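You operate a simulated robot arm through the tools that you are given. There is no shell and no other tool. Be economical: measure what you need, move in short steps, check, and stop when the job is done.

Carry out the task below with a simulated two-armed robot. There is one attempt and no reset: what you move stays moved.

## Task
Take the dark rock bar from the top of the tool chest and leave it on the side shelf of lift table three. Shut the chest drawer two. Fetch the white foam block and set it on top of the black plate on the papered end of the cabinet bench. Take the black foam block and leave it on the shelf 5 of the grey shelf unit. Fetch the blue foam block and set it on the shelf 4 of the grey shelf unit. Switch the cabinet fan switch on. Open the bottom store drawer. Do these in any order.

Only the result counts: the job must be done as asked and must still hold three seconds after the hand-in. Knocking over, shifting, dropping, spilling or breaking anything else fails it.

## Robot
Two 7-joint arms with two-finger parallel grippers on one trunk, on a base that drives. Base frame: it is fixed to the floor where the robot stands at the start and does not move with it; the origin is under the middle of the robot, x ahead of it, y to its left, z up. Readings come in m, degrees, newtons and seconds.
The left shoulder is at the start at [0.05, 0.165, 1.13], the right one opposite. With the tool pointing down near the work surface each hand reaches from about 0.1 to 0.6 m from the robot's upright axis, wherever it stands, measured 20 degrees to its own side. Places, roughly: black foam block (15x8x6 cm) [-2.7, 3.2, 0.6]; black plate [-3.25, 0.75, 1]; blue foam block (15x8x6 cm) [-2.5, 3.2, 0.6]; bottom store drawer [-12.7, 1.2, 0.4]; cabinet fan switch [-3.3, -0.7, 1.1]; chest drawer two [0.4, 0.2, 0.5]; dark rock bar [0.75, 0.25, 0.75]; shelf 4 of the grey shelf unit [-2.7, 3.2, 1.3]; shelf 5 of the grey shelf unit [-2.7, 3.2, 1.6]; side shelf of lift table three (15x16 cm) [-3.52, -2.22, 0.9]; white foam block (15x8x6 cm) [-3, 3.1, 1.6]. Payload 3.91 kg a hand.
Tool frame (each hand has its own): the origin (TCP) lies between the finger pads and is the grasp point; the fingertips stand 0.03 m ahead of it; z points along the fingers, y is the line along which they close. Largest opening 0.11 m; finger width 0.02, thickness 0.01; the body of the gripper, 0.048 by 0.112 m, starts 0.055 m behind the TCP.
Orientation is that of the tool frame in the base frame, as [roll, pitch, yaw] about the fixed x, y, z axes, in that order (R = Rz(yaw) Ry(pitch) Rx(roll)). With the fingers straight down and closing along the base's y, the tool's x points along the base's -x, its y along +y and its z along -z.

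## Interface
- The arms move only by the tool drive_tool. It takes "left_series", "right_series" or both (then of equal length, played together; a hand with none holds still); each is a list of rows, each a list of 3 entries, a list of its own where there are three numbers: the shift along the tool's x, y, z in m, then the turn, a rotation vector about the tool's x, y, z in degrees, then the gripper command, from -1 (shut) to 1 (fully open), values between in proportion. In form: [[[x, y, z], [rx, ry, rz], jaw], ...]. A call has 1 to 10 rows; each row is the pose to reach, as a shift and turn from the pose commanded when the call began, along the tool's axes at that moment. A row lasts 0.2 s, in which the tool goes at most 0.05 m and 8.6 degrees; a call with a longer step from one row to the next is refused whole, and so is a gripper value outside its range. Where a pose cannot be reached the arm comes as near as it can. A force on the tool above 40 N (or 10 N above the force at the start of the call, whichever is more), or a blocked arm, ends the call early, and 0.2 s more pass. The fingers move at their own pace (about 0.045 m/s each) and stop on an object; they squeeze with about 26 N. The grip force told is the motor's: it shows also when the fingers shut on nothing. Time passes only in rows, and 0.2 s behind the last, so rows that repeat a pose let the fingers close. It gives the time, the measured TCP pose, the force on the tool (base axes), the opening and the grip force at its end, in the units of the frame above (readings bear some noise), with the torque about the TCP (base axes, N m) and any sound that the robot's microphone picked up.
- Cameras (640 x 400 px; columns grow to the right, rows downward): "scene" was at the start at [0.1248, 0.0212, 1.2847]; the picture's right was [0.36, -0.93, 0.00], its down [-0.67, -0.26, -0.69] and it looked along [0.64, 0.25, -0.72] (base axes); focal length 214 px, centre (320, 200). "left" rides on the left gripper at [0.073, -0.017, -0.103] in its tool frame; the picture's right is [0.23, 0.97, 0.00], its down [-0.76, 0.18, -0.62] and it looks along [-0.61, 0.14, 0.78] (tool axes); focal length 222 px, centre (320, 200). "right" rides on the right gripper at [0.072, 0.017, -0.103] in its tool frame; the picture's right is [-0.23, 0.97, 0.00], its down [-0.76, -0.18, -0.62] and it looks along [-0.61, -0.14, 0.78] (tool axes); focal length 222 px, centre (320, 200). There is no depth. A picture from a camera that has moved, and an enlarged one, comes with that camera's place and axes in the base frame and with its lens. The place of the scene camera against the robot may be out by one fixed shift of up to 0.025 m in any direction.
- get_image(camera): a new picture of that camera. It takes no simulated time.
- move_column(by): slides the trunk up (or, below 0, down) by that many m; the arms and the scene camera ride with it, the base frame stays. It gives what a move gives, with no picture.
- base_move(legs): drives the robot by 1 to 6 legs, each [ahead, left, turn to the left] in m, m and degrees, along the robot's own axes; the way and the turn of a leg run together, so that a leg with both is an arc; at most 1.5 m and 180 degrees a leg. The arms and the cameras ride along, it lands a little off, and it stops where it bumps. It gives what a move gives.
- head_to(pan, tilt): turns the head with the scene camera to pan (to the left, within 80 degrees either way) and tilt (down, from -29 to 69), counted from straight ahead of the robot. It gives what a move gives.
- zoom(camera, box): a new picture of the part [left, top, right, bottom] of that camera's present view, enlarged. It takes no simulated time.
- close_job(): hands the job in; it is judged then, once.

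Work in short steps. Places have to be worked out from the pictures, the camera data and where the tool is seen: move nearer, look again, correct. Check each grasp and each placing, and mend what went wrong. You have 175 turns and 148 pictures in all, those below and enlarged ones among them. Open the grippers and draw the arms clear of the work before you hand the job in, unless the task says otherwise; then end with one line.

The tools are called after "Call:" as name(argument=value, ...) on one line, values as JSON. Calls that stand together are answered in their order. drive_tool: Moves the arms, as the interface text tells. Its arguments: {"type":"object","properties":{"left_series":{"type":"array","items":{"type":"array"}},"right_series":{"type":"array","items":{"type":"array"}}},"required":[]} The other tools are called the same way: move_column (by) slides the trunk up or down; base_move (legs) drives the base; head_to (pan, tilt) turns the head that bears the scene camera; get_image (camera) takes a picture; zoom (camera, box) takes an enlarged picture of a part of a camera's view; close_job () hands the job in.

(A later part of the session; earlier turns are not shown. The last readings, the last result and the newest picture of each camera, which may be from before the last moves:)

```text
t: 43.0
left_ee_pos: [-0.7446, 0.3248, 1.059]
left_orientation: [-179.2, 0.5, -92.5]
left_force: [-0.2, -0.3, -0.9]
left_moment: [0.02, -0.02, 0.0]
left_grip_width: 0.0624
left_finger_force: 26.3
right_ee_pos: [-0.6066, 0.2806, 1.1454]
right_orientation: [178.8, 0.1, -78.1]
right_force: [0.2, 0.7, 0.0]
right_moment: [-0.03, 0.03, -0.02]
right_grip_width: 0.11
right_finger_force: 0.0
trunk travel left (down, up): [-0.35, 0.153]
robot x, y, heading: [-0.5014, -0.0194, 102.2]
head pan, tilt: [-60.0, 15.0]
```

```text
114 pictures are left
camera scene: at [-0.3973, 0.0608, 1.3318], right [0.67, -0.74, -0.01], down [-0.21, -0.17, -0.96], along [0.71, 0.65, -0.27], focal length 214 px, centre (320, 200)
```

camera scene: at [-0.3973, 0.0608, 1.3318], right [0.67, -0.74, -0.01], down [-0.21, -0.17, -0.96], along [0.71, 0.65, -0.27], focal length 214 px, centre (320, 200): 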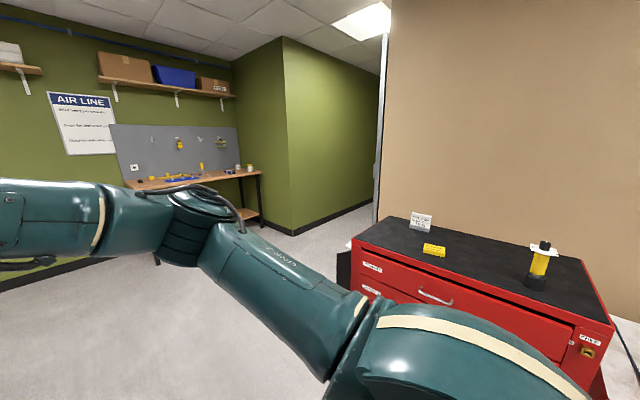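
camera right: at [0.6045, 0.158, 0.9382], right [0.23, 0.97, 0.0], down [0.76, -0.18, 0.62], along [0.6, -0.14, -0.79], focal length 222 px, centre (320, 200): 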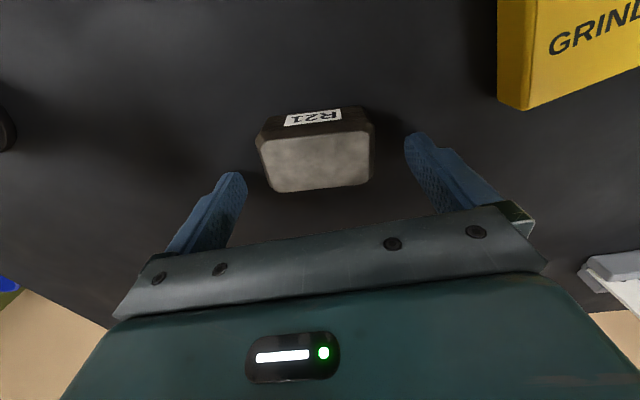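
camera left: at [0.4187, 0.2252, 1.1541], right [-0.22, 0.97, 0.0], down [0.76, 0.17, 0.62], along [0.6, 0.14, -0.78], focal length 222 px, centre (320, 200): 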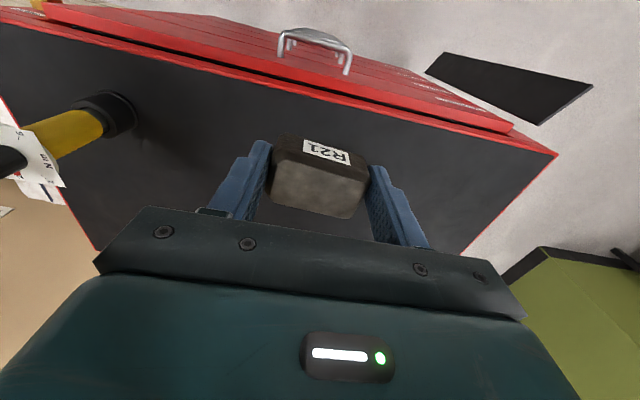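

The left elbow bumped a padded item on a blue table at the west. Turn back a bit and drive forward (north) away, then look.

Call:
base_move(legs=[[0, 0, -20], [0.3, -0.1, 0]])

Call:
head_to(pan=75, tilt=20)

Call:
get_image(camera="scene")

```text
t: 46.2
left_ee_pos: [-0.4906, 0.6802, 1.0529]
left_orientation: [-178.1, 0.4, -112.1]
left_force: [0.5, -0.9, -1.5]
left_moment: [-0.03, 0.0, -0.01]
left_grip_width: 0.062
left_finger_force: 25.9
right_ee_pos: [-0.3713, 0.5907, 1.1425]
right_orientation: [-180.0, -0.1, -98.2]
right_force: [0.3, 0.0, 0.4]
right_moment: [-0.02, -0.01, 0.02]
right_grip_width: 0.11
right_finger_force: 0.0
trunk travel left (down, up): [-0.35, 0.153]
robot x, y, heading: [-0.3604, 0.2608, 81.8]
head pan, tilt: [-60.0, 15.0]
```

```text
t: 48.4
left_ee_pos: [-0.4897, 0.6793, 1.0539]
left_orientation: [-178.1, 0.5, -112.1]
left_force: [-0.4, 1.1, -2.3]
left_moment: [0.01, 0.01, -0.03]
left_grip_width: 0.0621
left_finger_force: 26.1
right_ee_pos: [-0.3729, 0.5906, 1.1425]
right_orientation: [179.9, -0.2, -98.2]
right_force: [-1.1, 0.0, 0.5]
right_moment: [0.01, 0.02, 0.0]
right_grip_width: 0.1098
right_finger_force: 0.1
trunk travel left (down, up): [-0.35, 0.153]
robot x, y, heading: [-0.365, 0.2626, 82.0]
head pan, tilt: [75.0, 20.0]
```

```text
113 pictures are left
camera scene: at [-0.4245, 0.321, 1.3252], right [0.39, 0.92, 0.0], down [0.31, -0.13, -0.94], along [-0.86, 0.37, -0.34], focal length 214 px, centre (320, 200)
```

scene: 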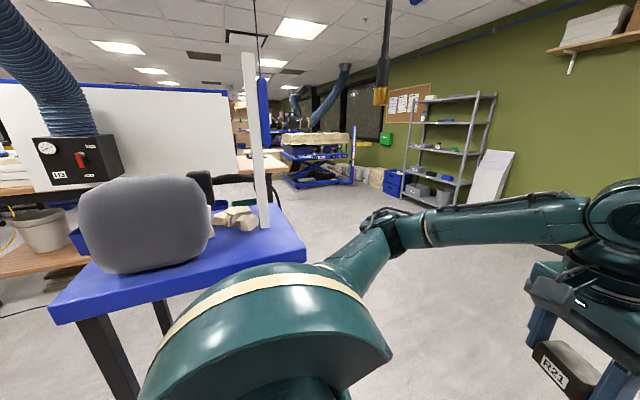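

Padded item seems still upright on the blue table (corner ≈(-1.04, 0.53)). Drive north past it, turn west, and survey.

Call:
base_move(legs=[[0.95, 0, 0], [0, 0, 98]])

Call:
head_to(pan=30, tilt=15)

Call:
get_image(camera="scene")

Call:
head_to(pan=75, tilt=15)

Call:
get_image(camera="scene")

Call:
head_to(pan=-20, tilt=15)

Call:
get_image(camera="scene")

```text
t: 57.5
left_ee_pos: [-0.6189, 1.031, 1.053]
left_orientation: [-178.1, 0.6, -15.2]
left_force: [-1.0, -0.3, -1.9]
left_moment: [0.0, -0.02, 0.0]
left_grip_width: 0.0616
left_finger_force: 26.5
right_ee_pos: [-0.5427, 1.1587, 1.1429]
right_orientation: [180.0, -0.1, -1.2]
right_force: [-0.4, 0.5, -0.4]
right_moment: [0.0, -0.01, 0.01]
right_grip_width: 0.11
right_finger_force: 0.1
trunk travel left (down, up): [-0.35, 0.153]
robot x, y, heading: [-0.2226, 1.2103, 178.7]
head pan, tilt: [75.0, 20.0]
```

```text
t: 58.6
left_ee_pos: [-0.62, 1.0315, 1.0537]
left_orientation: [-178.1, 0.4, -15.2]
left_force: [0.0, 0.1, -2.1]
left_moment: [0.0, 0.0, 0.0]
left_grip_width: 0.0612
left_finger_force: 26.0
right_ee_pos: [-0.545, 1.1598, 1.1441]
right_orientation: [-179.9, -0.2, -1.2]
right_force: [0.0, -0.3, -0.2]
right_moment: [0.01, -0.02, 0.02]
right_grip_width: 0.11
right_finger_force: 0.1
trunk travel left (down, up): [-0.35, 0.153]
robot x, y, heading: [-0.2197, 1.2068, 178.8]
head pan, tilt: [30.0, 15.0]
```

```text
112 pictures are left
camera scene: at [-0.3117, 1.1546, 1.3333], right [-0.48, 0.88, 0.0], down [0.23, 0.12, -0.97], along [-0.85, -0.47, -0.26], focal length 214 px, centre (320, 200)
```

scene: 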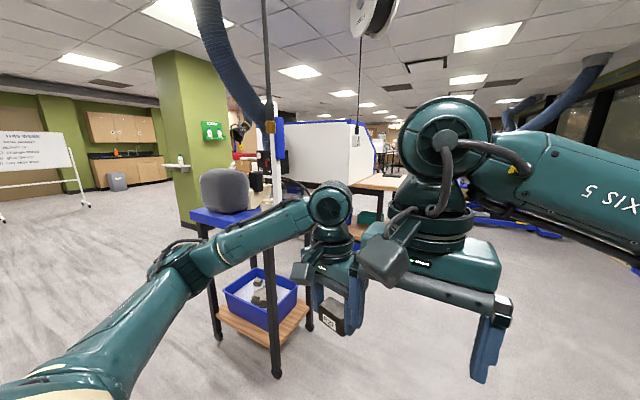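

```text
t: 59.7
left_ee_pos: [-0.618, 1.0312, 1.0535]
left_orientation: [-178.0, 0.5, -15.2]
left_force: [0.3, -0.1, -1.0]
left_moment: [-0.01, 0.02, 0.04]
left_grip_width: 0.0616
left_finger_force: 25.9
right_ee_pos: [-0.5435, 1.1597, 1.1434]
right_orientation: [-180.0, -0.2, -1.2]
right_force: [0.2, -0.4, 1.2]
right_moment: [-0.01, 0.01, 0.0]
right_grip_width: 0.1101
right_finger_force: 0.0
trunk travel left (down, up): [-0.35, 0.153]
robot x, y, heading: [-0.2221, 1.2054, 178.5]
head pan, tilt: [75.0, 15.0]
```

```text
111 pictures are left
camera scene: at [-0.256, 1.11, 1.3333], right [-0.96, 0.28, 0.0], down [0.07, 0.25, -0.97], along [-0.27, -0.93, -0.26], focal length 214 px, centre (320, 200)
```

scene: 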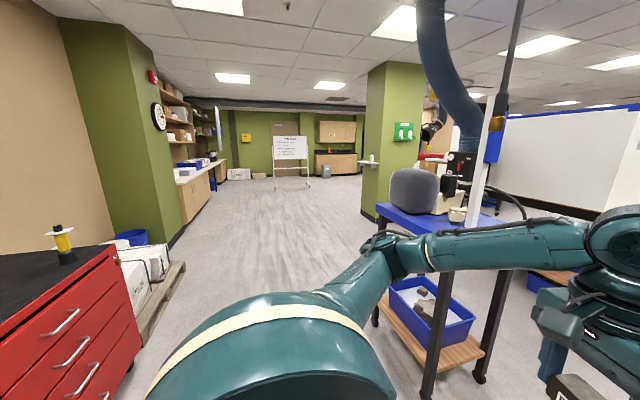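

```text
t: 61.4
left_ee_pos: [-0.6187, 1.0303, 1.0532]
left_orientation: [-178.1, 0.5, -15.2]
left_force: [0.4, 0.6, -1.5]
left_moment: [-0.02, 0.0, 0.02]
left_grip_width: 0.0616
left_finger_force: 25.6
right_ee_pos: [-0.544, 1.1589, 1.1428]
right_orientation: [-179.9, -0.2, -1.2]
right_force: [-0.4, -0.5, -0.8]
right_moment: [0.01, -0.06, -0.03]
right_grip_width: 0.11
right_finger_force: 0.0
trunk travel left (down, up): [-0.35, 0.153]
robot x, y, heading: [-0.2191, 1.2084, 178.9]
head pan, tilt: [-20.0, 15.0]
```

```text
110 pictures are left
camera scene: at [-0.317, 1.2334, 1.3333], right [0.36, 0.93, 0.0], down [0.24, -0.09, -0.97], along [-0.9, 0.35, -0.26], focal length 214 px, centre (320, 200)
```

scene: 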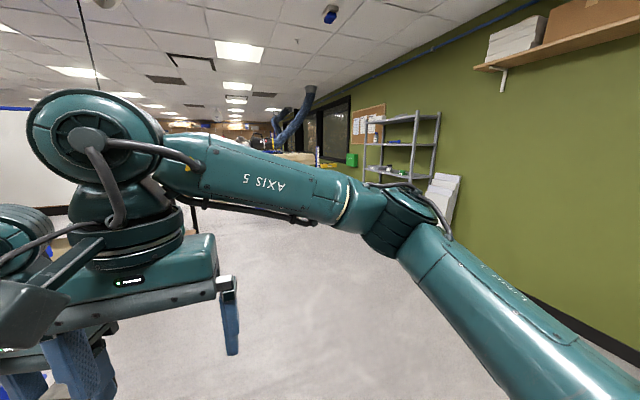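

Survey shows the bench with the fan switch beyond the blue table. Drive west along the clear aisle, then look at bench side.

Call:
base_move(legs=[[1.5, 0, 0], [0.4, 0, 0]])

Call:
head_to(pan=45, tilt=20)

Call:
get_image(camera="scene")

Call:
head_to(pan=-50, tilt=10)

Call:
get_image(camera="scene")

```text
t: 70.9
left_ee_pos: [-2.5148, 1.0485, 1.0532]
left_orientation: [-178.1, 0.4, -14.2]
left_force: [-0.3, 0.9, -2.0]
left_moment: [0.04, 0.02, 0.01]
left_grip_width: 0.0614
left_finger_force: 26.3
right_ee_pos: [-2.4418, 1.1774, 1.1424]
right_orientation: [179.9, -0.2, -0.2]
right_force: [0.2, -0.1, -0.1]
right_moment: [-0.01, -0.04, -0.04]
right_grip_width: 0.1098
right_finger_force: 0.0
trunk travel left (down, up): [-0.35, 0.153]
robot x, y, heading: [-2.1174, 1.2307, 179.8]
head pan, tilt: [-20.0, 15.0]
```

```text
t: 72.3
left_ee_pos: [-2.5142, 1.0471, 1.0531]
left_orientation: [-178.1, 0.5, -14.3]
left_force: [0.5, -0.3, -1.7]
left_moment: [-0.02, -0.02, -0.01]
left_grip_width: 0.0617
left_finger_force: 26.0
right_ee_pos: [-2.4417, 1.1767, 1.1431]
right_orientation: [180.0, -0.2, -0.1]
right_force: [0.5, -0.1, -0.1]
right_moment: [-0.02, -0.01, 0.01]
right_grip_width: 0.1099
right_finger_force: 0.1
trunk travel left (down, up): [-0.35, 0.153]
robot x, y, heading: [-2.1211, 1.2284, 180.0]
head pan, tilt: [45.0, 20.0]
```

```text
109 pictures are left
camera scene: at [-2.1946, 1.157, 1.3252], right [-0.7, 0.71, 0.0], down [0.24, 0.24, -0.94], along [-0.67, -0.66, -0.34], focal length 214 px, centre (320, 200)
```

scene: 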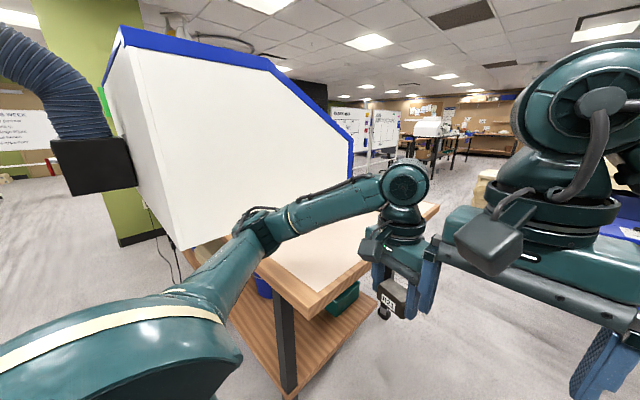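

```text
t: 74.0
left_ee_pos: [-2.5139, 1.0478, 1.0526]
left_orientation: [-178.1, 0.5, -14.2]
left_force: [0.3, 1.0, -1.5]
left_moment: [0.01, -0.01, 0.03]
left_grip_width: 0.0614
left_finger_force: 26.2
right_ee_pos: [-2.4415, 1.1769, 1.1423]
right_orientation: [179.9, -0.3, -0.2]
right_force: [0.5, -0.4, -0.2]
right_moment: [0.01, 0.02, 0.01]
right_grip_width: 0.1102
right_finger_force: 0.0
trunk travel left (down, up): [-0.35, 0.153]
robot x, y, heading: [-2.1196, 1.2321, 179.6]
head pan, tilt: [-50.0, 10.0]
```

```text
108 pictures are left
camera scene: at [-2.188, 1.294, 1.3415], right [0.77, 0.64, 0.0], down [0.11, -0.13, -0.98], along [-0.63, 0.76, -0.17], focal length 214 px, centre (320, 200)
```

scene: 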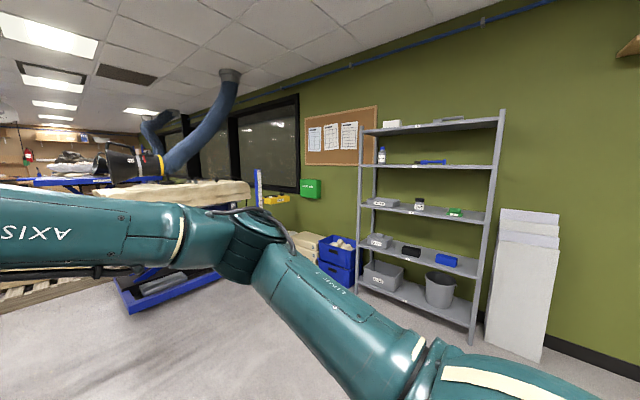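

The black box with hose stands on the east side; the cabinet's working front faces west. I go west along y≈1.45 to view the west side.

Call:
base_move(legs=[[0, -0.25, 0], [1.2, 0, 0]])

Call:
head_to(pan=60, tilt=20)

Call:
get_image(camera="scene")

Call:
head_to(pan=0, tilt=20)

Call:
get_image(camera="scene")

```text
t: 82.5
left_ee_pos: [-3.7256, 1.3054, 1.0536]
left_orientation: [-178.1, 0.3, -14.7]
left_force: [-0.8, -0.4, -1.4]
left_moment: [-0.02, 0.05, -0.01]
left_grip_width: 0.0613
left_finger_force: 26.2
right_ee_pos: [-3.6509, 1.4337, 1.1426]
right_orientation: [180.0, -0.2, -0.6]
right_force: [-0.2, 0.1, 0.3]
right_moment: [-0.02, -0.01, 0.0]
right_grip_width: 0.1102
right_finger_force: 0.1
trunk travel left (down, up): [-0.35, 0.153]
robot x, y, heading: [-3.3322, 1.4847, 179.5]
head pan, tilt: [-50.0, 10.0]
```

```text
t: 84.4
left_ee_pos: [-3.7249, 1.3057, 1.0536]
left_orientation: [-178.1, 0.5, -14.7]
left_force: [0.6, 0.7, -1.7]
left_moment: [-0.02, -0.02, -0.02]
left_grip_width: 0.0616
left_finger_force: 25.8
right_ee_pos: [-3.6519, 1.4328, 1.1425]
right_orientation: [180.0, -0.2, -0.6]
right_force: [-0.3, 0.4, -0.8]
right_moment: [-0.01, -0.01, -0.02]
right_grip_width: 0.1101
right_finger_force: 0.0
trunk travel left (down, up): [-0.35, 0.153]
robot x, y, heading: [-3.3282, 1.4863, 179.1]
head pan, tilt: [60.0, 20.0]
```

```text
107 pictures are left
camera scene: at [-3.3852, 1.3965, 1.3252], right [-0.86, 0.51, 0.0], down [0.18, 0.29, -0.94], along [-0.48, -0.81, -0.34], focal length 214 px, centre (320, 200)
```

scene: 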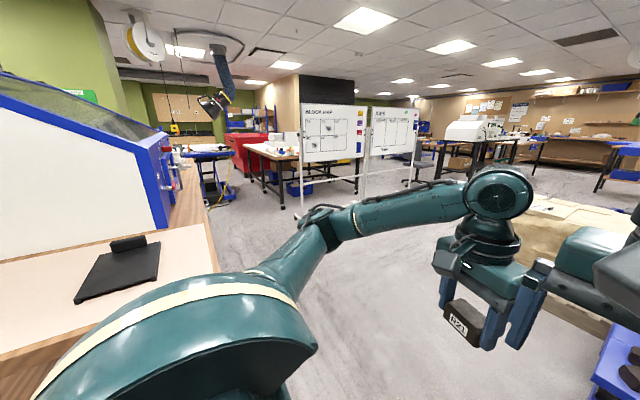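

```text
t: 85.7
left_ee_pos: [-3.7248, 1.306, 1.0532]
left_orientation: [-178.2, 0.6, -14.7]
left_force: [0.2, 0.1, -2.2]
left_moment: [-0.02, -0.03, -0.04]
left_grip_width: 0.0615
left_finger_force: 26.2
right_ee_pos: [-3.6513, 1.4343, 1.1434]
right_orientation: [-179.9, -0.1, -0.8]
right_force: [0.5, 0.6, -0.2]
right_moment: [0.01, -0.01, -0.03]
right_grip_width: 0.1103
right_finger_force: 0.1
trunk travel left (down, up): [-0.35, 0.153]
robot x, y, heading: [-3.3292, 1.4828, 179.4]
head pan, tilt: [0.0, 20.0]
```

```text
106 pictures are left
camera scene: at [-3.4307, 1.4776, 1.3252], right [0.01, 1.0, 0.0], down [0.34, 0.0, -0.94], along [-0.94, 0.01, -0.34], focal length 214 px, centre (320, 200)
```

scene: 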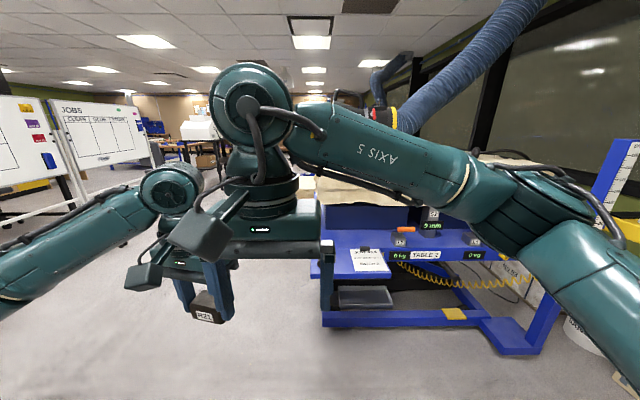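

The black plate is near (-3.15, 0.67), lift table 3 far to the south. Turn left to face south here, sidestep west a bit, then go south in the aisle.

Call:
base_move(legs=[[0, 0, 90], [0, -0.5, 0]])

Call:
get_image(camera="scene")

```text
t: 94.3
left_ee_pos: [-3.6518, 1.0986, 1.0534]
left_orientation: [-178.2, 0.4, 74.4]
left_force: [0.3, -0.1, -1.4]
left_moment: [0.02, -0.02, 0.01]
left_grip_width: 0.0615
left_finger_force: 26.3
right_ee_pos: [-3.7806, 1.1749, 1.1422]
right_orientation: [-179.9, -0.3, 88.3]
right_force: [0.6, -0.9, -1.1]
right_moment: [-0.01, 0.01, 0.02]
right_grip_width: 0.1099
right_finger_force: 0.0
trunk travel left (down, up): [-0.35, 0.153]
robot x, y, heading: [-3.8242, 1.5002, -91.8]
head pan, tilt: [0.0, 20.0]
```

```text
105 pictures are left
camera scene: at [-3.8078, 1.3678, 1.3252], right [-1.0, 0.03, 0.0], down [0.01, 0.34, -0.94], along [-0.03, -0.94, -0.34], focal length 214 px, centre (320, 200)
```

scene: 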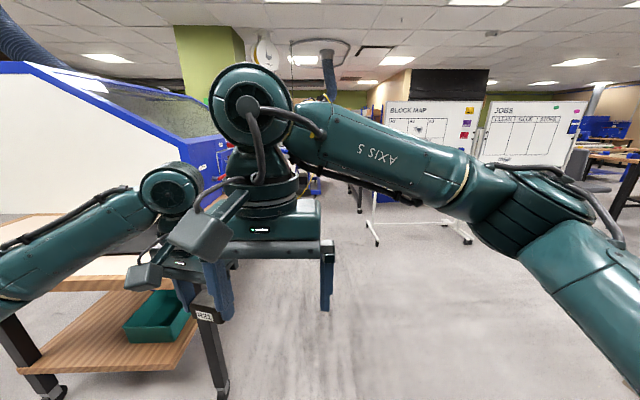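

Clear aisle ahead. Drive south 1.4 m, slightly west, then look toward the cabinet front and lift table three.

Call:
base_move(legs=[[0.3, -0.06, 1.5], [1.2, 0, 0]])

Call:
head_to(pan=55, tilt=15)

Call:
get_image(camera="scene")

Call:
head_to(pan=10, tilt=20)

Call:
get_image(camera="scene")

```text
t: 102.2
left_ee_pos: [-3.7007, -0.4066, 1.0525]
left_orientation: [-178.1, 0.4, 76.4]
left_force: [-0.3, -1.0, -2.7]
left_moment: [0.0, -0.01, 0.01]
left_grip_width: 0.0615
left_finger_force: 26.1
right_ee_pos: [-3.8306, -0.3347, 1.1426]
right_orientation: [180.0, -0.2, 90.4]
right_force: [0.0, -0.2, 0.5]
right_moment: [0.02, 0.01, 0.04]
right_grip_width: 0.11
right_finger_force: 0.2
trunk travel left (down, up): [-0.35, 0.153]
robot x, y, heading: [-3.8885, -0.0157, -89.5]
head pan, tilt: [0.0, 20.0]
```

```text
t: 103.4
left_ee_pos: [-3.7, -0.4071, 1.0533]
left_orientation: [-178.2, 0.4, 76.4]
left_force: [-0.1, -0.7, -1.5]
left_moment: [0.01, -0.03, 0.01]
left_grip_width: 0.0615
left_finger_force: 26.2
right_ee_pos: [-3.8298, -0.3354, 1.1432]
right_orientation: [-180.0, -0.2, 90.5]
right_force: [-1.3, 0.3, -0.3]
right_moment: [0.01, 0.01, -0.02]
right_grip_width: 0.1097
right_finger_force: 0.0
trunk travel left (down, up): [-0.35, 0.153]
robot x, y, heading: [-3.8843, -0.0133, -89.8]
head pan, tilt: [55.0, 15.0]
```

```text
104 pictures are left
camera scene: at [-3.79, -0.1049, 1.3333], right [-0.57, -0.82, 0.0], down [-0.21, 0.15, -0.97], along [0.79, -0.55, -0.26], focal length 214 px, centre (320, 200)
```

scene: 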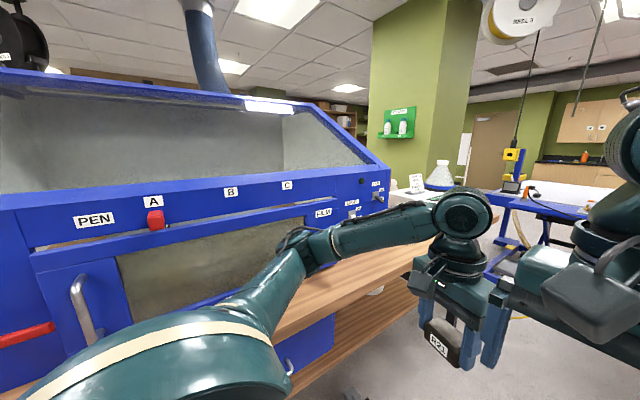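

```text
t: 104.5
left_ee_pos: [-3.7008, -0.4062, 1.0529]
left_orientation: [-178.2, 0.3, 76.4]
left_force: [-0.9, -0.4, -1.4]
left_moment: [-0.01, -0.01, 0.0]
left_grip_width: 0.0615
left_finger_force: 26.0
right_ee_pos: [-3.8313, -0.3347, 1.1432]
right_orientation: [-180.0, -0.2, 90.5]
right_force: [-0.1, 0.2, 0.5]
right_moment: [-0.03, -0.04, 0.01]
right_grip_width: 0.11
right_finger_force: 0.1
trunk travel left (down, up): [-0.35, 0.153]
robot x, y, heading: [-3.8911, -0.0147, -89.4]
head pan, tilt: [10.0, 20.0]
```

```text
103 pictures are left
camera scene: at [-3.8499, -0.1434, 1.3252], right [-0.98, -0.18, 0.0], down [-0.06, 0.34, -0.94], along [0.17, -0.92, -0.34], focal length 214 px, centre (320, 200)
```

scene: 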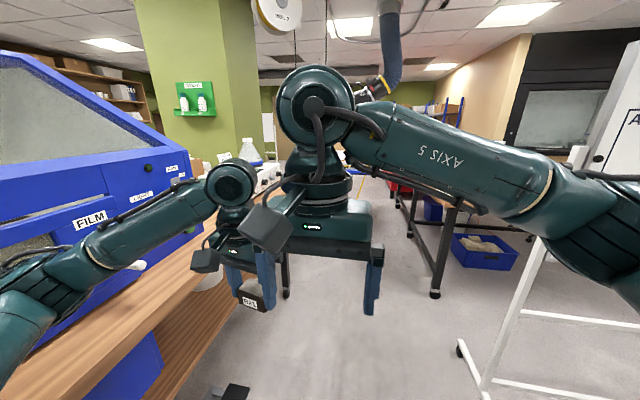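

The cabinet panel has a switch cluster at its right end. Zoom on it.

Call:
head_to(pan=50, tilt=20)

Call:
zoom(camera="scene", box=[310, 130, 450, 220])

```text
t: 105.6
left_ee_pos: [-3.7016, -0.4071, 1.0541]
left_orientation: [-178.1, 0.4, 76.4]
left_force: [0.6, 0.7, -0.9]
left_moment: [0.04, 0.02, 0.01]
left_grip_width: 0.0614
left_finger_force: 25.9
right_ee_pos: [-3.8309, -0.3351, 1.1437]
right_orientation: [180.0, -0.2, 90.4]
right_force: [-0.2, -0.2, 0.1]
right_moment: [-0.02, -0.02, 0.02]
right_grip_width: 0.1101
right_finger_force: 0.1
trunk travel left (down, up): [-0.35, 0.153]
robot x, y, heading: [-3.8884, -0.0134, -89.8]
head pan, tilt: [50.0, 20.0]
```

```text
4.44 times, centred on (380, 175) of scene
camera zoom: at [-3.7951, -0.1113, 1.3252], right [-0.64, -0.77, 0.0], down [-0.26, 0.22, -0.94], along [0.72, -0.6, -0.34], focal length 953 px, centre (53, 311)
```

zoom: 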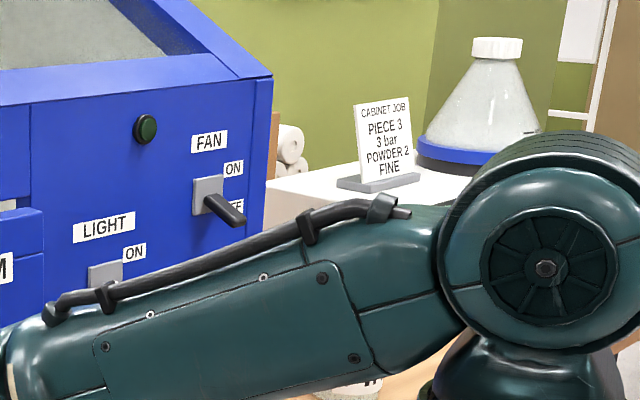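

FAN lever is down (OFF); ON is up, lever tip near (-3.3, -0.72, 1.13). Drive south 0.6 and turn left to face the panel, then operate with the right hand.

Call:
base_move(legs=[[0.58, -0.05, 0], [0, 0, 90]])

Call:
head_to(pan=-10, tilt=20)

Call:
get_image(camera="scene")

Call:
get_image(camera="right")

```text
t: 112.6
left_ee_pos: [-3.5366, -0.4249, 1.0531]
left_orientation: [-178.1, 0.4, 163.3]
left_force: [0.5, -0.6, -2.4]
left_moment: [0.01, 0.01, 0.0]
left_grip_width: 0.0615
left_finger_force: 26.4
right_ee_pos: [-3.615, -0.5499, 1.1427]
right_orientation: [-180.0, -0.2, 177.4]
right_force: [-1.1, 0.1, 0.5]
right_moment: [-0.01, -0.05, -0.02]
right_grip_width: 0.1101
right_finger_force: 0.0
trunk travel left (down, up): [-0.35, 0.153]
robot x, y, heading: [-3.9369, -0.5868, -2.6]
head pan, tilt: [50.0, 20.0]
```

```text
t: 113.9
left_ee_pos: [-3.5372, -0.4254, 1.0532]
left_orientation: [-178.1, 0.3, 163.2]
left_force: [-0.4, 0.4, -1.8]
left_moment: [-0.01, 0.03, -0.01]
left_grip_width: 0.0617
left_finger_force: 25.8
right_ee_pos: [-3.6141, -0.5498, 1.1415]
right_orientation: [180.0, -0.1, 177.3]
right_force: [-0.1, 0.2, -0.4]
right_moment: [0.01, 0.04, -0.02]
right_grip_width: 0.1104
right_finger_force: 0.1
trunk travel left (down, up): [-0.35, 0.153]
robot x, y, heading: [-3.9384, -0.5906, -2.7]
head pan, tilt: [-10.0, 20.0]
```

```text
101 pictures are left
camera scene: at [-3.7976, -0.6194, 1.3252], right [-0.22, -0.98, 0.0], down [-0.33, 0.08, -0.94], along [0.92, -0.21, -0.34], focal length 214 px, centre (320, 200)
```

scene: 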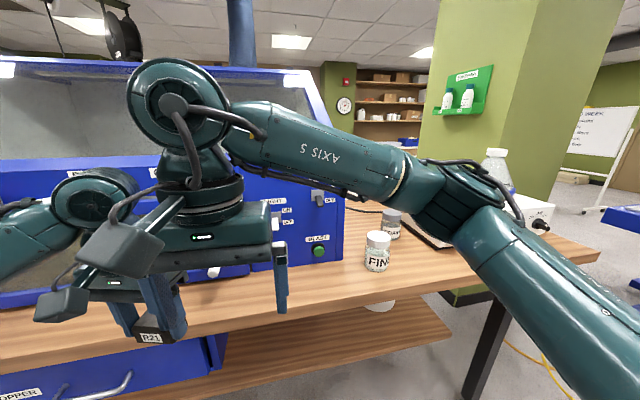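

```text
100 pictures are left
camera right: at [-3.6864, -0.53, 1.2468], right [0.27, 0.96, 0.0], down [0.75, -0.21, 0.62], along [0.6, -0.17, -0.78], focal length 222 px, centre (320, 200)
```

right: 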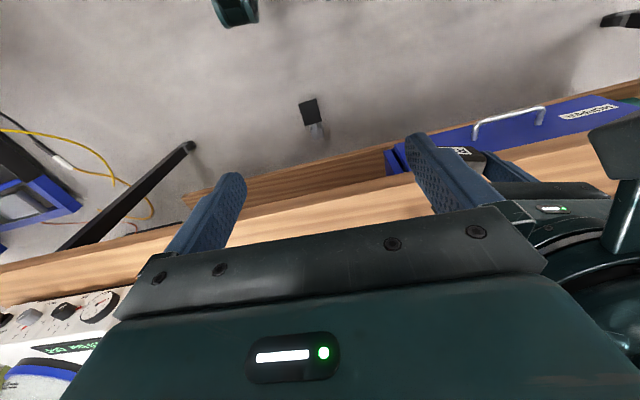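

Lever refined to ≈(-3.285, -0.735, 1.13). Bring the right hand, closed, to a horizontal pose below and in front of it, first part.

Call:
drive_tool(right_series=[[[-0.02, -0.02, 0.0], [0, -8, 0], -1], [[-0.04, -0.045, 0.0], [0, -16, 0], -1], [[-0.06, -0.07, 0.01], [0, -24, 0], -1], [[-0.08, -0.095, 0.02], [0, -32, 0], -1], [[-0.1, -0.12, 0.03], [0, -40, 0], -1], [[-0.12, -0.145, 0.045], [0, -48, 0], -1], [[-0.135, -0.165, 0.06], [0, -56, 0], -1], [[-0.15, -0.176, 0.07], [0, -64, 0], -1]])

Call:
get_image(camera="scene")

Call:
get_image(camera="right")

```text
t: 115.7
left_ee_pos: [-3.5362, -0.4245, 1.0526]
left_orientation: [-178.1, 0.4, 163.3]
left_force: [-0.7, 0.1, -1.6]
left_moment: [0.03, 0.03, 0.0]
left_grip_width: 0.0617
left_finger_force: 25.9
right_ee_pos: [-3.4723, -0.7321, 1.0731]
right_orientation: [-179.9, 63.9, 177.4]
right_force: [0.4, -0.8, -0.2]
right_moment: [-0.01, -0.01, 0.01]
right_grip_width: 0.0
right_finger_force: 26.3
trunk travel left (down, up): [-0.35, 0.153]
robot x, y, heading: [-3.9379, -0.5876, -2.7]
head pan, tilt: [-10.0, 20.0]
```

```text
99 pictures are left
camera scene: at [-3.7975, -0.6197, 1.3252], right [-0.22, -0.98, 0.0], down [-0.33, 0.08, -0.94], along [0.92, -0.21, -0.34], focal length 214 px, centre (320, 200)
```

scene: 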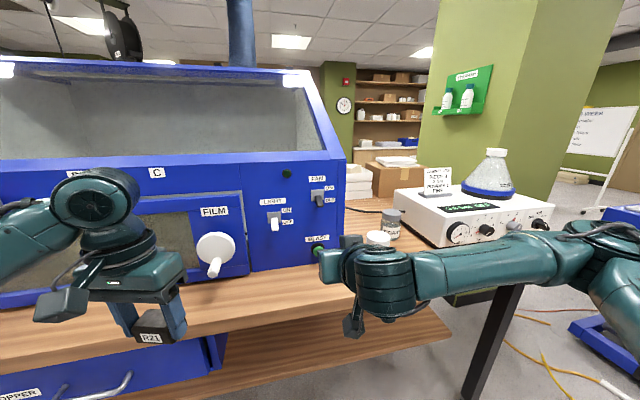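

```text
98 pictures are left
camera right: at [-3.5966, -0.7107, 1.0535], right [0.14, 0.97, 0.2], down [-0.23, -0.17, 0.96], along [0.96, -0.19, 0.2], focal length 222 px, centre (320, 200)
```

right: 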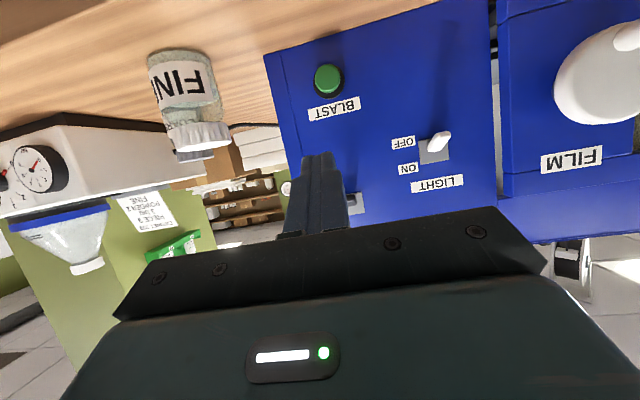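

Zoom on fan switch in both views.

Call:
zoom(camera="scene", box=[240, 160, 400, 300])

Call:
zoom(camera="right", box=[250, 60, 480, 250])

```text
2.86 times, centred on (320, 230) of scene
camera zoom: at [-3.7975, -0.6197, 1.3252], right [-0.22, -0.98, 0.0], down [-0.33, 0.08, -0.94], along [0.92, -0.21, -0.34], focal length 613 px, centre (320, 114)
```

zoom: 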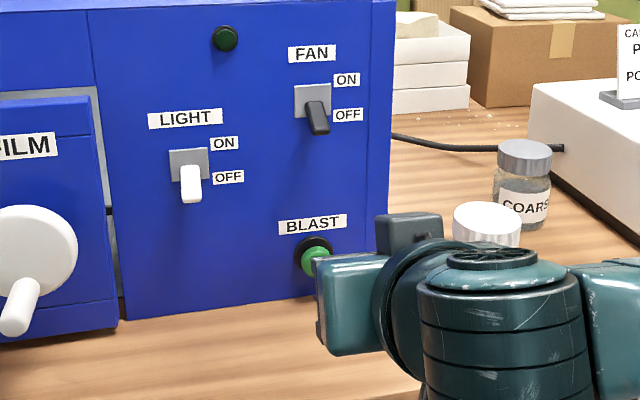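

```text
2.11 times, centred on (365, 155) of right
camera zoom: at [-3.5966, -0.7107, 1.0535], right [0.14, 0.97, 0.2], down [-0.23, -0.17, 0.96], along [0.96, -0.19, 0.2], focal length 468 px, centre (225, 295)
```

zoom: 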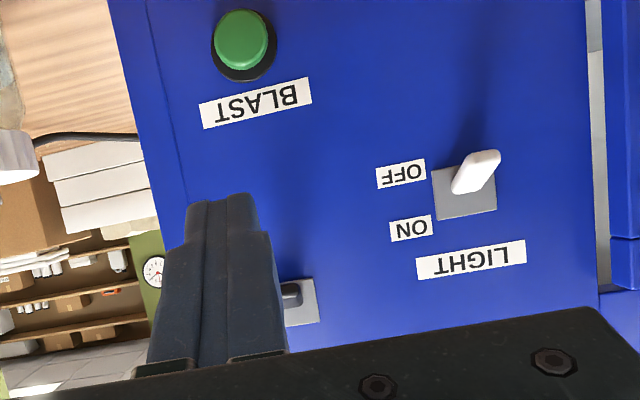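

Lever tip ≈(-3.294, -0.73, 1.12). Level the right tool to horizontal, staying short of the panel.

Call:
drive_tool(right_series=[[[0, 0, 0], [0, -8, 0], -1], [[0, 0, 0], [0, -16, 0], -1], [[-0.005, 0, 0.009], [0, -24, 0], -1], [[-0.009, 0, 0.018], [0, -26, 0], -1]])

Call:
get_image(camera="right")

Call:
zoom(camera="scene", box=[240, 160, 400, 300])

```text
t: 116.7
left_ee_pos: [-3.5368, -0.4236, 1.0518]
left_orientation: [-178.1, 0.4, 163.2]
left_force: [-0.3, 0.6, -2.1]
left_moment: [-0.02, -0.02, -0.06]
left_grip_width: 0.0616
left_finger_force: 26.3
right_ee_pos: [-3.4545, -0.7278, 1.0756]
right_orientation: [-166.4, 89.8, -169.4]
right_force: [-0.1, 0.0, 0.0]
right_moment: [-0.01, 0.01, -0.01]
right_grip_width: 0.0
right_finger_force: 26.1
right hand out of reach, approached as far as the arm can: row 4
trunk travel left (down, up): [-0.35, 0.153]
robot x, y, heading: [-3.9371, -0.5876, -2.9]
head pan, tilt: [-10.0, 20.0]
```

```text
95 pictures are left
camera right: at [-3.5581, -0.7063, 1.0042], right [0.05, 0.97, 0.23], down [-0.63, -0.14, 0.76], along [0.78, -0.18, 0.6], focal length 222 px, centre (320, 200)
```

right: 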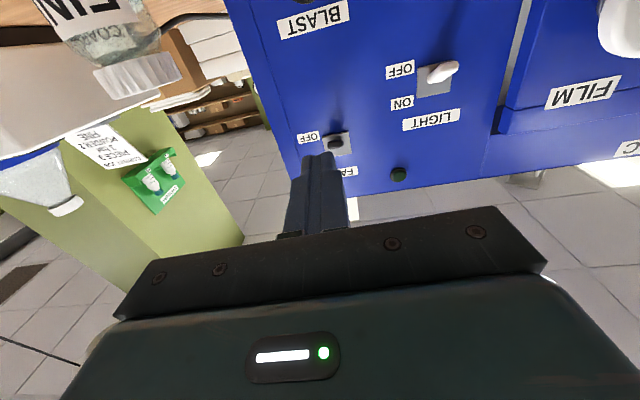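

```text
2.86 times, centred on (320, 230) of scene
camera zoom: at [-3.7974, -0.6192, 1.3252], right [-0.22, -0.98, 0.0], down [-0.33, 0.08, -0.94], along [0.92, -0.21, -0.34], focal length 613 px, centre (320, 114)
```

zoom: 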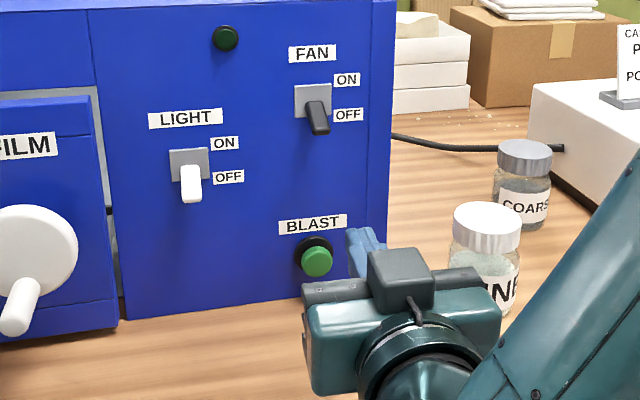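

Geometry agrees. Advance 0.10 toward the panel at z≈1.08 and re-look.

Call:
drive_tool(right_series=[[[0, 0.003, 0.03], [0, 0, 0], -1], [[0, 0.006, 0.07], [0, 0, 0], -1], [[0, 0.009, 0.1], [0, 0, 0], -1]])

Call:
zoom(camera="right", box=[220, 60, 480, 250])

Call:
zoom(camera="scene", box=[240, 160, 400, 300])

```text
t: 117.5
left_ee_pos: [-3.536, -0.4242, 1.0538]
left_orientation: [-178.1, 0.4, 163.4]
left_force: [0.1, 0.4, -0.9]
left_moment: [-0.02, -0.03, 0.01]
left_grip_width: 0.0614
left_finger_force: 26.0
right_ee_pos: [-3.355, -0.7101, 1.0826]
right_orientation: [-174.7, 89.5, -177.9]
right_force: [-0.1, 0.4, 0.2]
right_moment: [0.03, 0.0, -0.02]
right_grip_width: 0.0
right_finger_force: 26.2
right hand out of reach, approached as far as the arm can: row 1, 2, 3
trunk travel left (down, up): [-0.35, 0.153]
robot x, y, heading: [-3.9401, -0.5877, -2.6]
head pan, tilt: [-10.0, 20.0]
```

```text
2.11 times, centred on (350, 155) of right
camera zoom: at [-3.4595, -0.6889, 1.0109], right [0.05, 0.97, 0.23], down [-0.63, -0.14, 0.77], along [0.78, -0.18, 0.6], focal length 468 px, centre (257, 295)
```

zoom: 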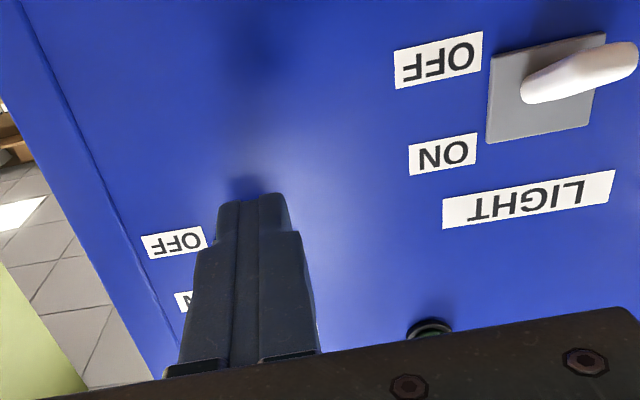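

```text
2.86 times, centred on (320, 230) of scene
camera zoom: at [-3.7973, -0.6194, 1.3252], right [-0.22, -0.98, 0.0], down [-0.33, 0.08, -0.94], along [0.92, -0.21, -0.34], focal length 613 px, centre (320, 114)
```

zoom: 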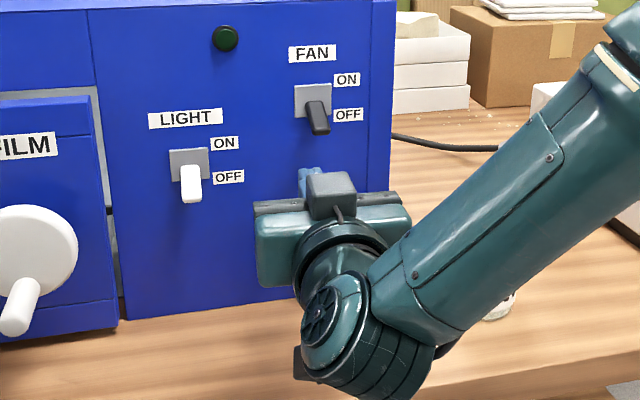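

Fingertips are under the lever, ~1.7 cm too far left and 4 cm short. Shift right, advance 4 cm.

Call:
drive_tool(right_series=[[[0, -0.017, 0.01], [0, 0, 0], -1], [[0, -0.017, 0.03], [0, 0, 0], -1], [[0, -0.017, 0.042], [0, 0, 0], -1]])

Call:
zoom(camera="scene", box=[240, 160, 400, 300])

```text
t: 118.3
left_ee_pos: [-3.5368, -0.424, 1.0525]
left_orientation: [-178.1, 0.4, 163.4]
left_force: [0.2, -0.5, -1.2]
left_moment: [-0.01, 0.02, 0.0]
left_grip_width: 0.0615
left_finger_force: 25.9
right_ee_pos: [-3.3162, -0.7132, 1.0916]
right_orientation: [-175.2, 89.4, -178.3]
right_force: [0.0, -0.5, -0.3]
right_moment: [-0.02, 0.03, -0.01]
right_grip_width: 0.0
right_finger_force: 26.2
right hand out of reach, approached as far as the arm can: row 1, 2, 3
trunk travel left (down, up): [-0.35, 0.153]
robot x, y, heading: [-3.9442, -0.5907, -3.0]
head pan, tilt: [-10.0, 20.0]
```

```text
2.86 times, centred on (320, 230) of scene
camera zoom: at [-3.7975, -0.6196, 1.3252], right [-0.22, -0.98, 0.0], down [-0.33, 0.08, -0.94], along [0.92, -0.21, -0.34], focal length 613 px, centre (320, 114)
```

zoom: 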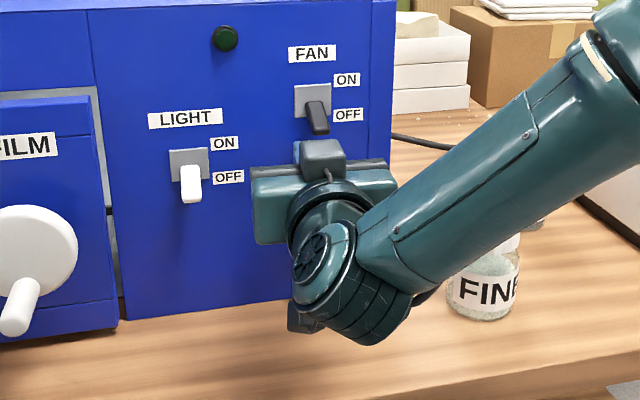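

Need ~1.5 cm more to the right before lifting; command it and check.

Call:
drive_tool(right_series=[[[0.005, -0.02, 0.0], [0, 0, 0], -1], [[0.005, -0.02, 0.0], [0, 0, 0], -1]])

Call:
zoom(camera="right", box=[220, 60, 480, 250])

```text
t: 118.9
left_ee_pos: [-3.5353, -0.4243, 1.0526]
left_orientation: [-178.2, 0.4, 163.3]
left_force: [-0.2, 0.7, -0.9]
left_moment: [0.01, -0.03, -0.05]
left_grip_width: 0.0614
left_finger_force: 25.9
right_ee_pos: [-3.3194, -0.7169, 1.0969]
right_orientation: [-174.6, 89.5, -178.0]
right_force: [0.3, 0.8, 0.2]
right_moment: [0.0, -0.02, -0.01]
right_grip_width: 0.0001
right_finger_force: 26.0
right hand out of reach, approached as far as the arm can: row 1, 2
trunk travel left (down, up): [-0.35, 0.153]
robot x, y, heading: [-3.9368, -0.5891, -2.6]
head pan, tilt: [-10.0, 20.0]
```

```text
2.11 times, centred on (350, 155) of right
camera zoom: at [-3.4227, -0.6957, 1.0265], right [0.06, 0.97, 0.23], down [-0.62, -0.14, 0.77], along [0.78, -0.19, 0.6], focal length 468 px, centre (257, 295)
```

zoom: 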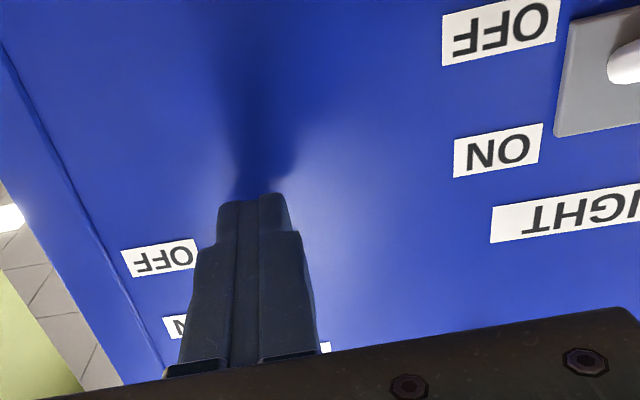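

The horizontal pose is at the arm's limit. Ease pitch by 15° and re-place under the lever.

Call:
drive_tool(right_series=[[[0.0, 0, -0.01], [0, 8, 0], -1], [[0.01, -0.005, -0.01], [0, 15, 0], -1], [[0.015, -0.012, -0.005], [0, 18, 0], -1], [[0.015, -0.012, 0.0], [0, 18, 0], -1]])

Call:
zoom(camera="scene", box=[240, 160, 400, 300])

```text
t: 119.9
left_ee_pos: [-3.5368, -0.4244, 1.0534]
left_orientation: [-178.0, 0.4, 163.2]
left_force: [0.1, 0.6, -2.4]
left_moment: [-0.01, 0.06, 0.03]
left_grip_width: 0.0615
left_finger_force: 26.2
right_ee_pos: [-3.3215, -0.7311, 1.0805]
right_orientation: [-179.8, 71.8, 177.5]
right_force: [-0.3, -0.3, 1.0]
right_moment: [0.01, 0.04, -0.03]
right_grip_width: 0.0002
right_finger_force: 26.3
trunk travel left (down, up): [-0.35, 0.153]
robot x, y, heading: [-3.942, -0.5902, -2.8]
head pan, tilt: [-10.0, 20.0]
```

```text
2.86 times, centred on (320, 230) of scene
camera zoom: at [-3.7975, -0.6195, 1.3252], right [-0.22, -0.98, 0.0], down [-0.33, 0.08, -0.94], along [0.92, -0.21, -0.34], focal length 613 px, centre (320, 114)
```

zoom: 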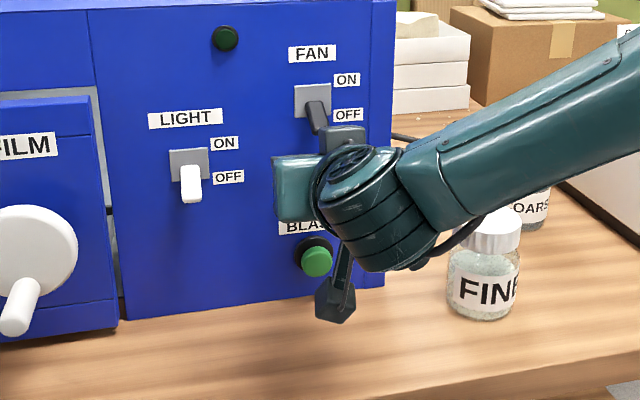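

Reachable and aligned (y -0.731). Advance 1.3 cm and sweep upward to flip the lever.

Call:
drive_tool(right_series=[[[-0.004, 0, 0.013], [0, 0, 0], -1], [[-0.023, 0, 0.007], [0, 0, 0], -1], [[-0.042, 0, 0.001], [0, 0, 0], -1], [[-0.061, 0, -0.005], [0, 0, 0], -1], [[-0.08, 0, -0.011], [0, 0, 0], -1], [[-0.1, 0, -0.018], [0, 0, 0], -1]])

Call:
zoom(camera="scene", box=[240, 140, 400, 280])

```text
t: 121.1
left_ee_pos: [-3.5369, -0.4237, 1.053]
left_orientation: [-178.1, 0.4, 163.1]
left_force: [-0.3, 0.5, -1.3]
left_moment: [0.01, -0.02, 0.04]
left_grip_width: 0.0614
left_finger_force: 26.4
right_ee_pos: [-3.31, -0.7298, 1.1335]
right_orientation: [-179.1, 69.4, 178.2]
right_force: [-2.2, -0.9, -5.6]
right_moment: [-0.04, 0.17, -0.03]
right_grip_width: 0.0
right_finger_force: 26.6
trunk travel left (down, up): [-0.35, 0.153]
robot x, y, heading: [-3.9399, -0.5903, -2.5]
head pan, tilt: [-10.0, 20.0]
stopped in row 5 (right hand): the force on the tool passed its limit at 48 N (the readings are from after the stop); the commanded pose is now the measured one
```

```text
2.86 times, centred on (320, 210) of scene
camera zoom: at [-3.7979, -0.6194, 1.3254], right [-0.22, -0.98, 0.0], down [-0.33, 0.08, -0.94], along [0.92, -0.21, -0.34], focal length 613 px, centre (320, 171)
```

zoom: 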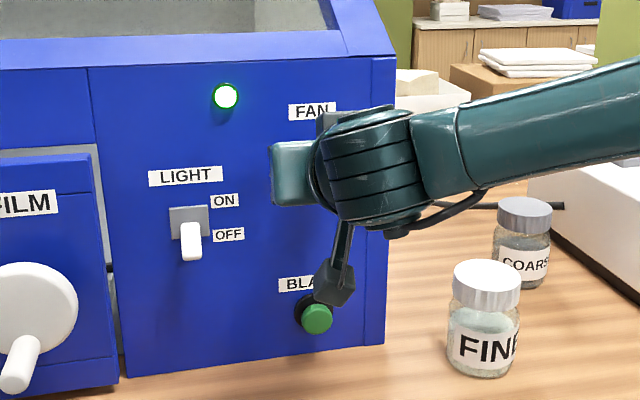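

The indicator lamp is lit: fan ON. Withdraw straight back.

Call:
drive_tool(right_series=[[[0.013, 0, -0.037], [0, 0, 0], -1], [[0.028, 0, -0.075], [0, 0, 0], -1], [[0.042, 0, -0.112], [0, 0, 0], -1], [[0.055, 0, -0.15], [0, 0, 0], -1]])

Call:
zoom(camera="scene", box=[240, 140, 400, 280])

```text
t: 122.1
left_ee_pos: [-3.5373, -0.4249, 1.0532]
left_orientation: [-178.1, 0.4, 163.3]
left_force: [-0.4, 0.0, -0.9]
left_moment: [0.05, 0.01, -0.04]
left_grip_width: 0.0616
left_finger_force: 25.5
right_ee_pos: [-3.4701, -0.7252, 1.136]
right_orientation: [-179.2, 69.7, 178.4]
right_force: [-0.5, -0.3, 0.1]
right_moment: [0.01, -0.01, 0.02]
right_grip_width: 0.0
right_finger_force: 25.4
trunk travel left (down, up): [-0.35, 0.153]
robot x, y, heading: [-3.9404, -0.5905, -2.6]
head pan, tilt: [-10.0, 20.0]
```

```text
2.86 times, centred on (320, 210) of scene
camera zoom: at [-3.7979, -0.6195, 1.3253], right [-0.22, -0.98, 0.0], down [-0.33, 0.08, -0.94], along [0.92, -0.21, -0.34], focal length 613 px, centre (320, 171)
```

zoom: 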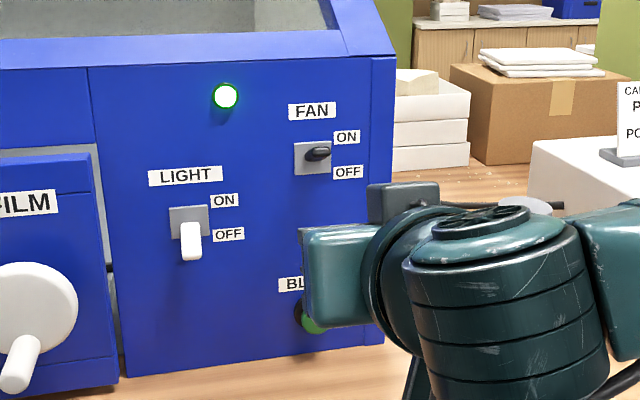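

Fan is on. Return the right hand to pointing down, drawn back.

Call:
drive_tool(right_series=[[[-0.002, 0, -0.015], [0, 8, 0], -1], [[-0.005, 0, -0.03], [0, 16, 0], -1], [[-0.007, 0, -0.045], [0, 24, 0], -1], [[-0.01, 0, -0.06], [0, 32, 0], -1], [[-0.012, 0, -0.075], [0, 40, 0], 0], [[-0.015, 0, -0.09], [0, 48, 0], 0], [[-0.018, 0, -0.105], [0, 56, 0], 0], [[-0.021, 0, -0.115], [0, 64, 0], 0], [[-0.021, 0, -0.115], [0, 70, 0], 0]])

Call:
base_move(legs=[[-0.1, 0, 0], [0, 0, -87]])

Call:
head_to(pan=15, tilt=20)

Call:
get_image(camera="scene")

```text
t: 124.1
left_ee_pos: [-3.5363, -0.4237, 1.0527]
left_orientation: [-178.0, 0.4, 163.3]
left_force: [0.4, 0.5, -2.0]
left_moment: [0.01, -0.03, -0.01]
left_grip_width: 0.0614
left_finger_force: 26.0
right_ee_pos: [-3.5697, -0.7185, 1.196]
right_orientation: [-179.7, -0.4, 177.5]
right_force: [0.0, -0.2, -0.5]
right_moment: [0.04, 0.0, 0.0]
right_grip_width: 0.0551
right_finger_force: 0.1
trunk travel left (down, up): [-0.35, 0.153]
robot x, y, heading: [-3.9363, -0.5892, -2.6]
head pan, tilt: [-10.0, 20.0]
```

```text
t: 128.9
left_ee_pos: [-3.8497, -0.9775, 1.0528]
left_orientation: [-178.1, 0.4, 76.5]
left_force: [-0.5, -0.1, -1.5]
left_moment: [-0.01, -0.02, 0.01]
left_grip_width: 0.0614
left_finger_force: 26.2
right_ee_pos: [-4.1464, -0.9608, 1.195]
right_orientation: [-179.7, -0.2, 90.7]
right_force: [-0.2, -0.5, 0.0]
right_moment: [0.01, 0.02, -0.02]
right_grip_width: 0.0551
right_finger_force: 0.0
trunk travel left (down, up): [-0.35, 0.153]
robot x, y, heading: [-4.0361, -0.5833, -89.6]
head pan, tilt: [-10.0, 20.0]
```

```text
t: 129.8
left_ee_pos: [-3.8498, -0.9762, 1.0526]
left_orientation: [-178.1, 0.5, 76.5]
left_force: [-0.3, -0.3, -1.4]
left_moment: [0.03, 0.03, -0.01]
left_grip_width: 0.0615
left_finger_force: 26.2
right_ee_pos: [-4.146, -0.9607, 1.1953]
right_orientation: [-179.6, -0.2, 90.7]
right_force: [-0.9, 0.7, 0.7]
right_moment: [-0.03, -0.03, 0.0]
right_grip_width: 0.0552
right_finger_force: 0.0
trunk travel left (down, up): [-0.35, 0.153]
robot x, y, heading: [-4.0368, -0.5837, -89.7]
head pan, tilt: [15.0, 20.0]
```

```text
86 pictures are left
camera scene: at [-3.9911, -0.712, 1.3252], right [-0.96, -0.27, 0.0], down [-0.09, 0.33, -0.94], along [0.25, -0.91, -0.34], focal length 214 px, centre (320, 200)
```

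scene: 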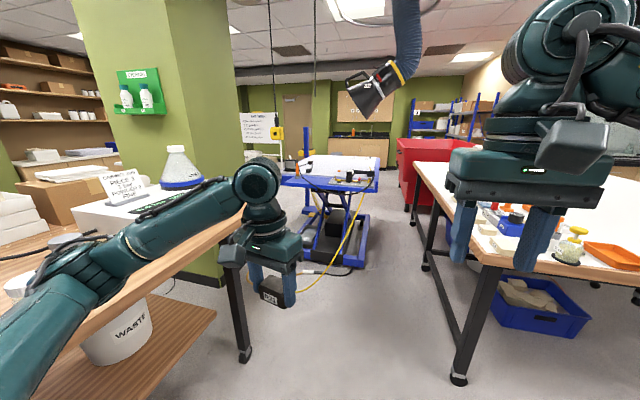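

Lift table three is ahead. Zoom to find its side shelf.

Call:
zoom(camera="scene", box=[260, 120, 420, 280])

```text
2.50 times, centred on (340, 200) of scene
camera zoom: at [-3.9911, -0.712, 1.3252], right [-0.96, -0.27, 0.0], down [-0.09, 0.33, -0.94], along [0.25, -0.91, -0.34], focal length 536 px, centre (270, 200)
```

zoom: 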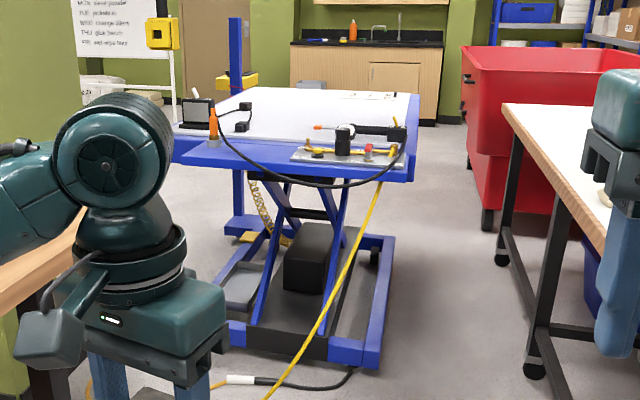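

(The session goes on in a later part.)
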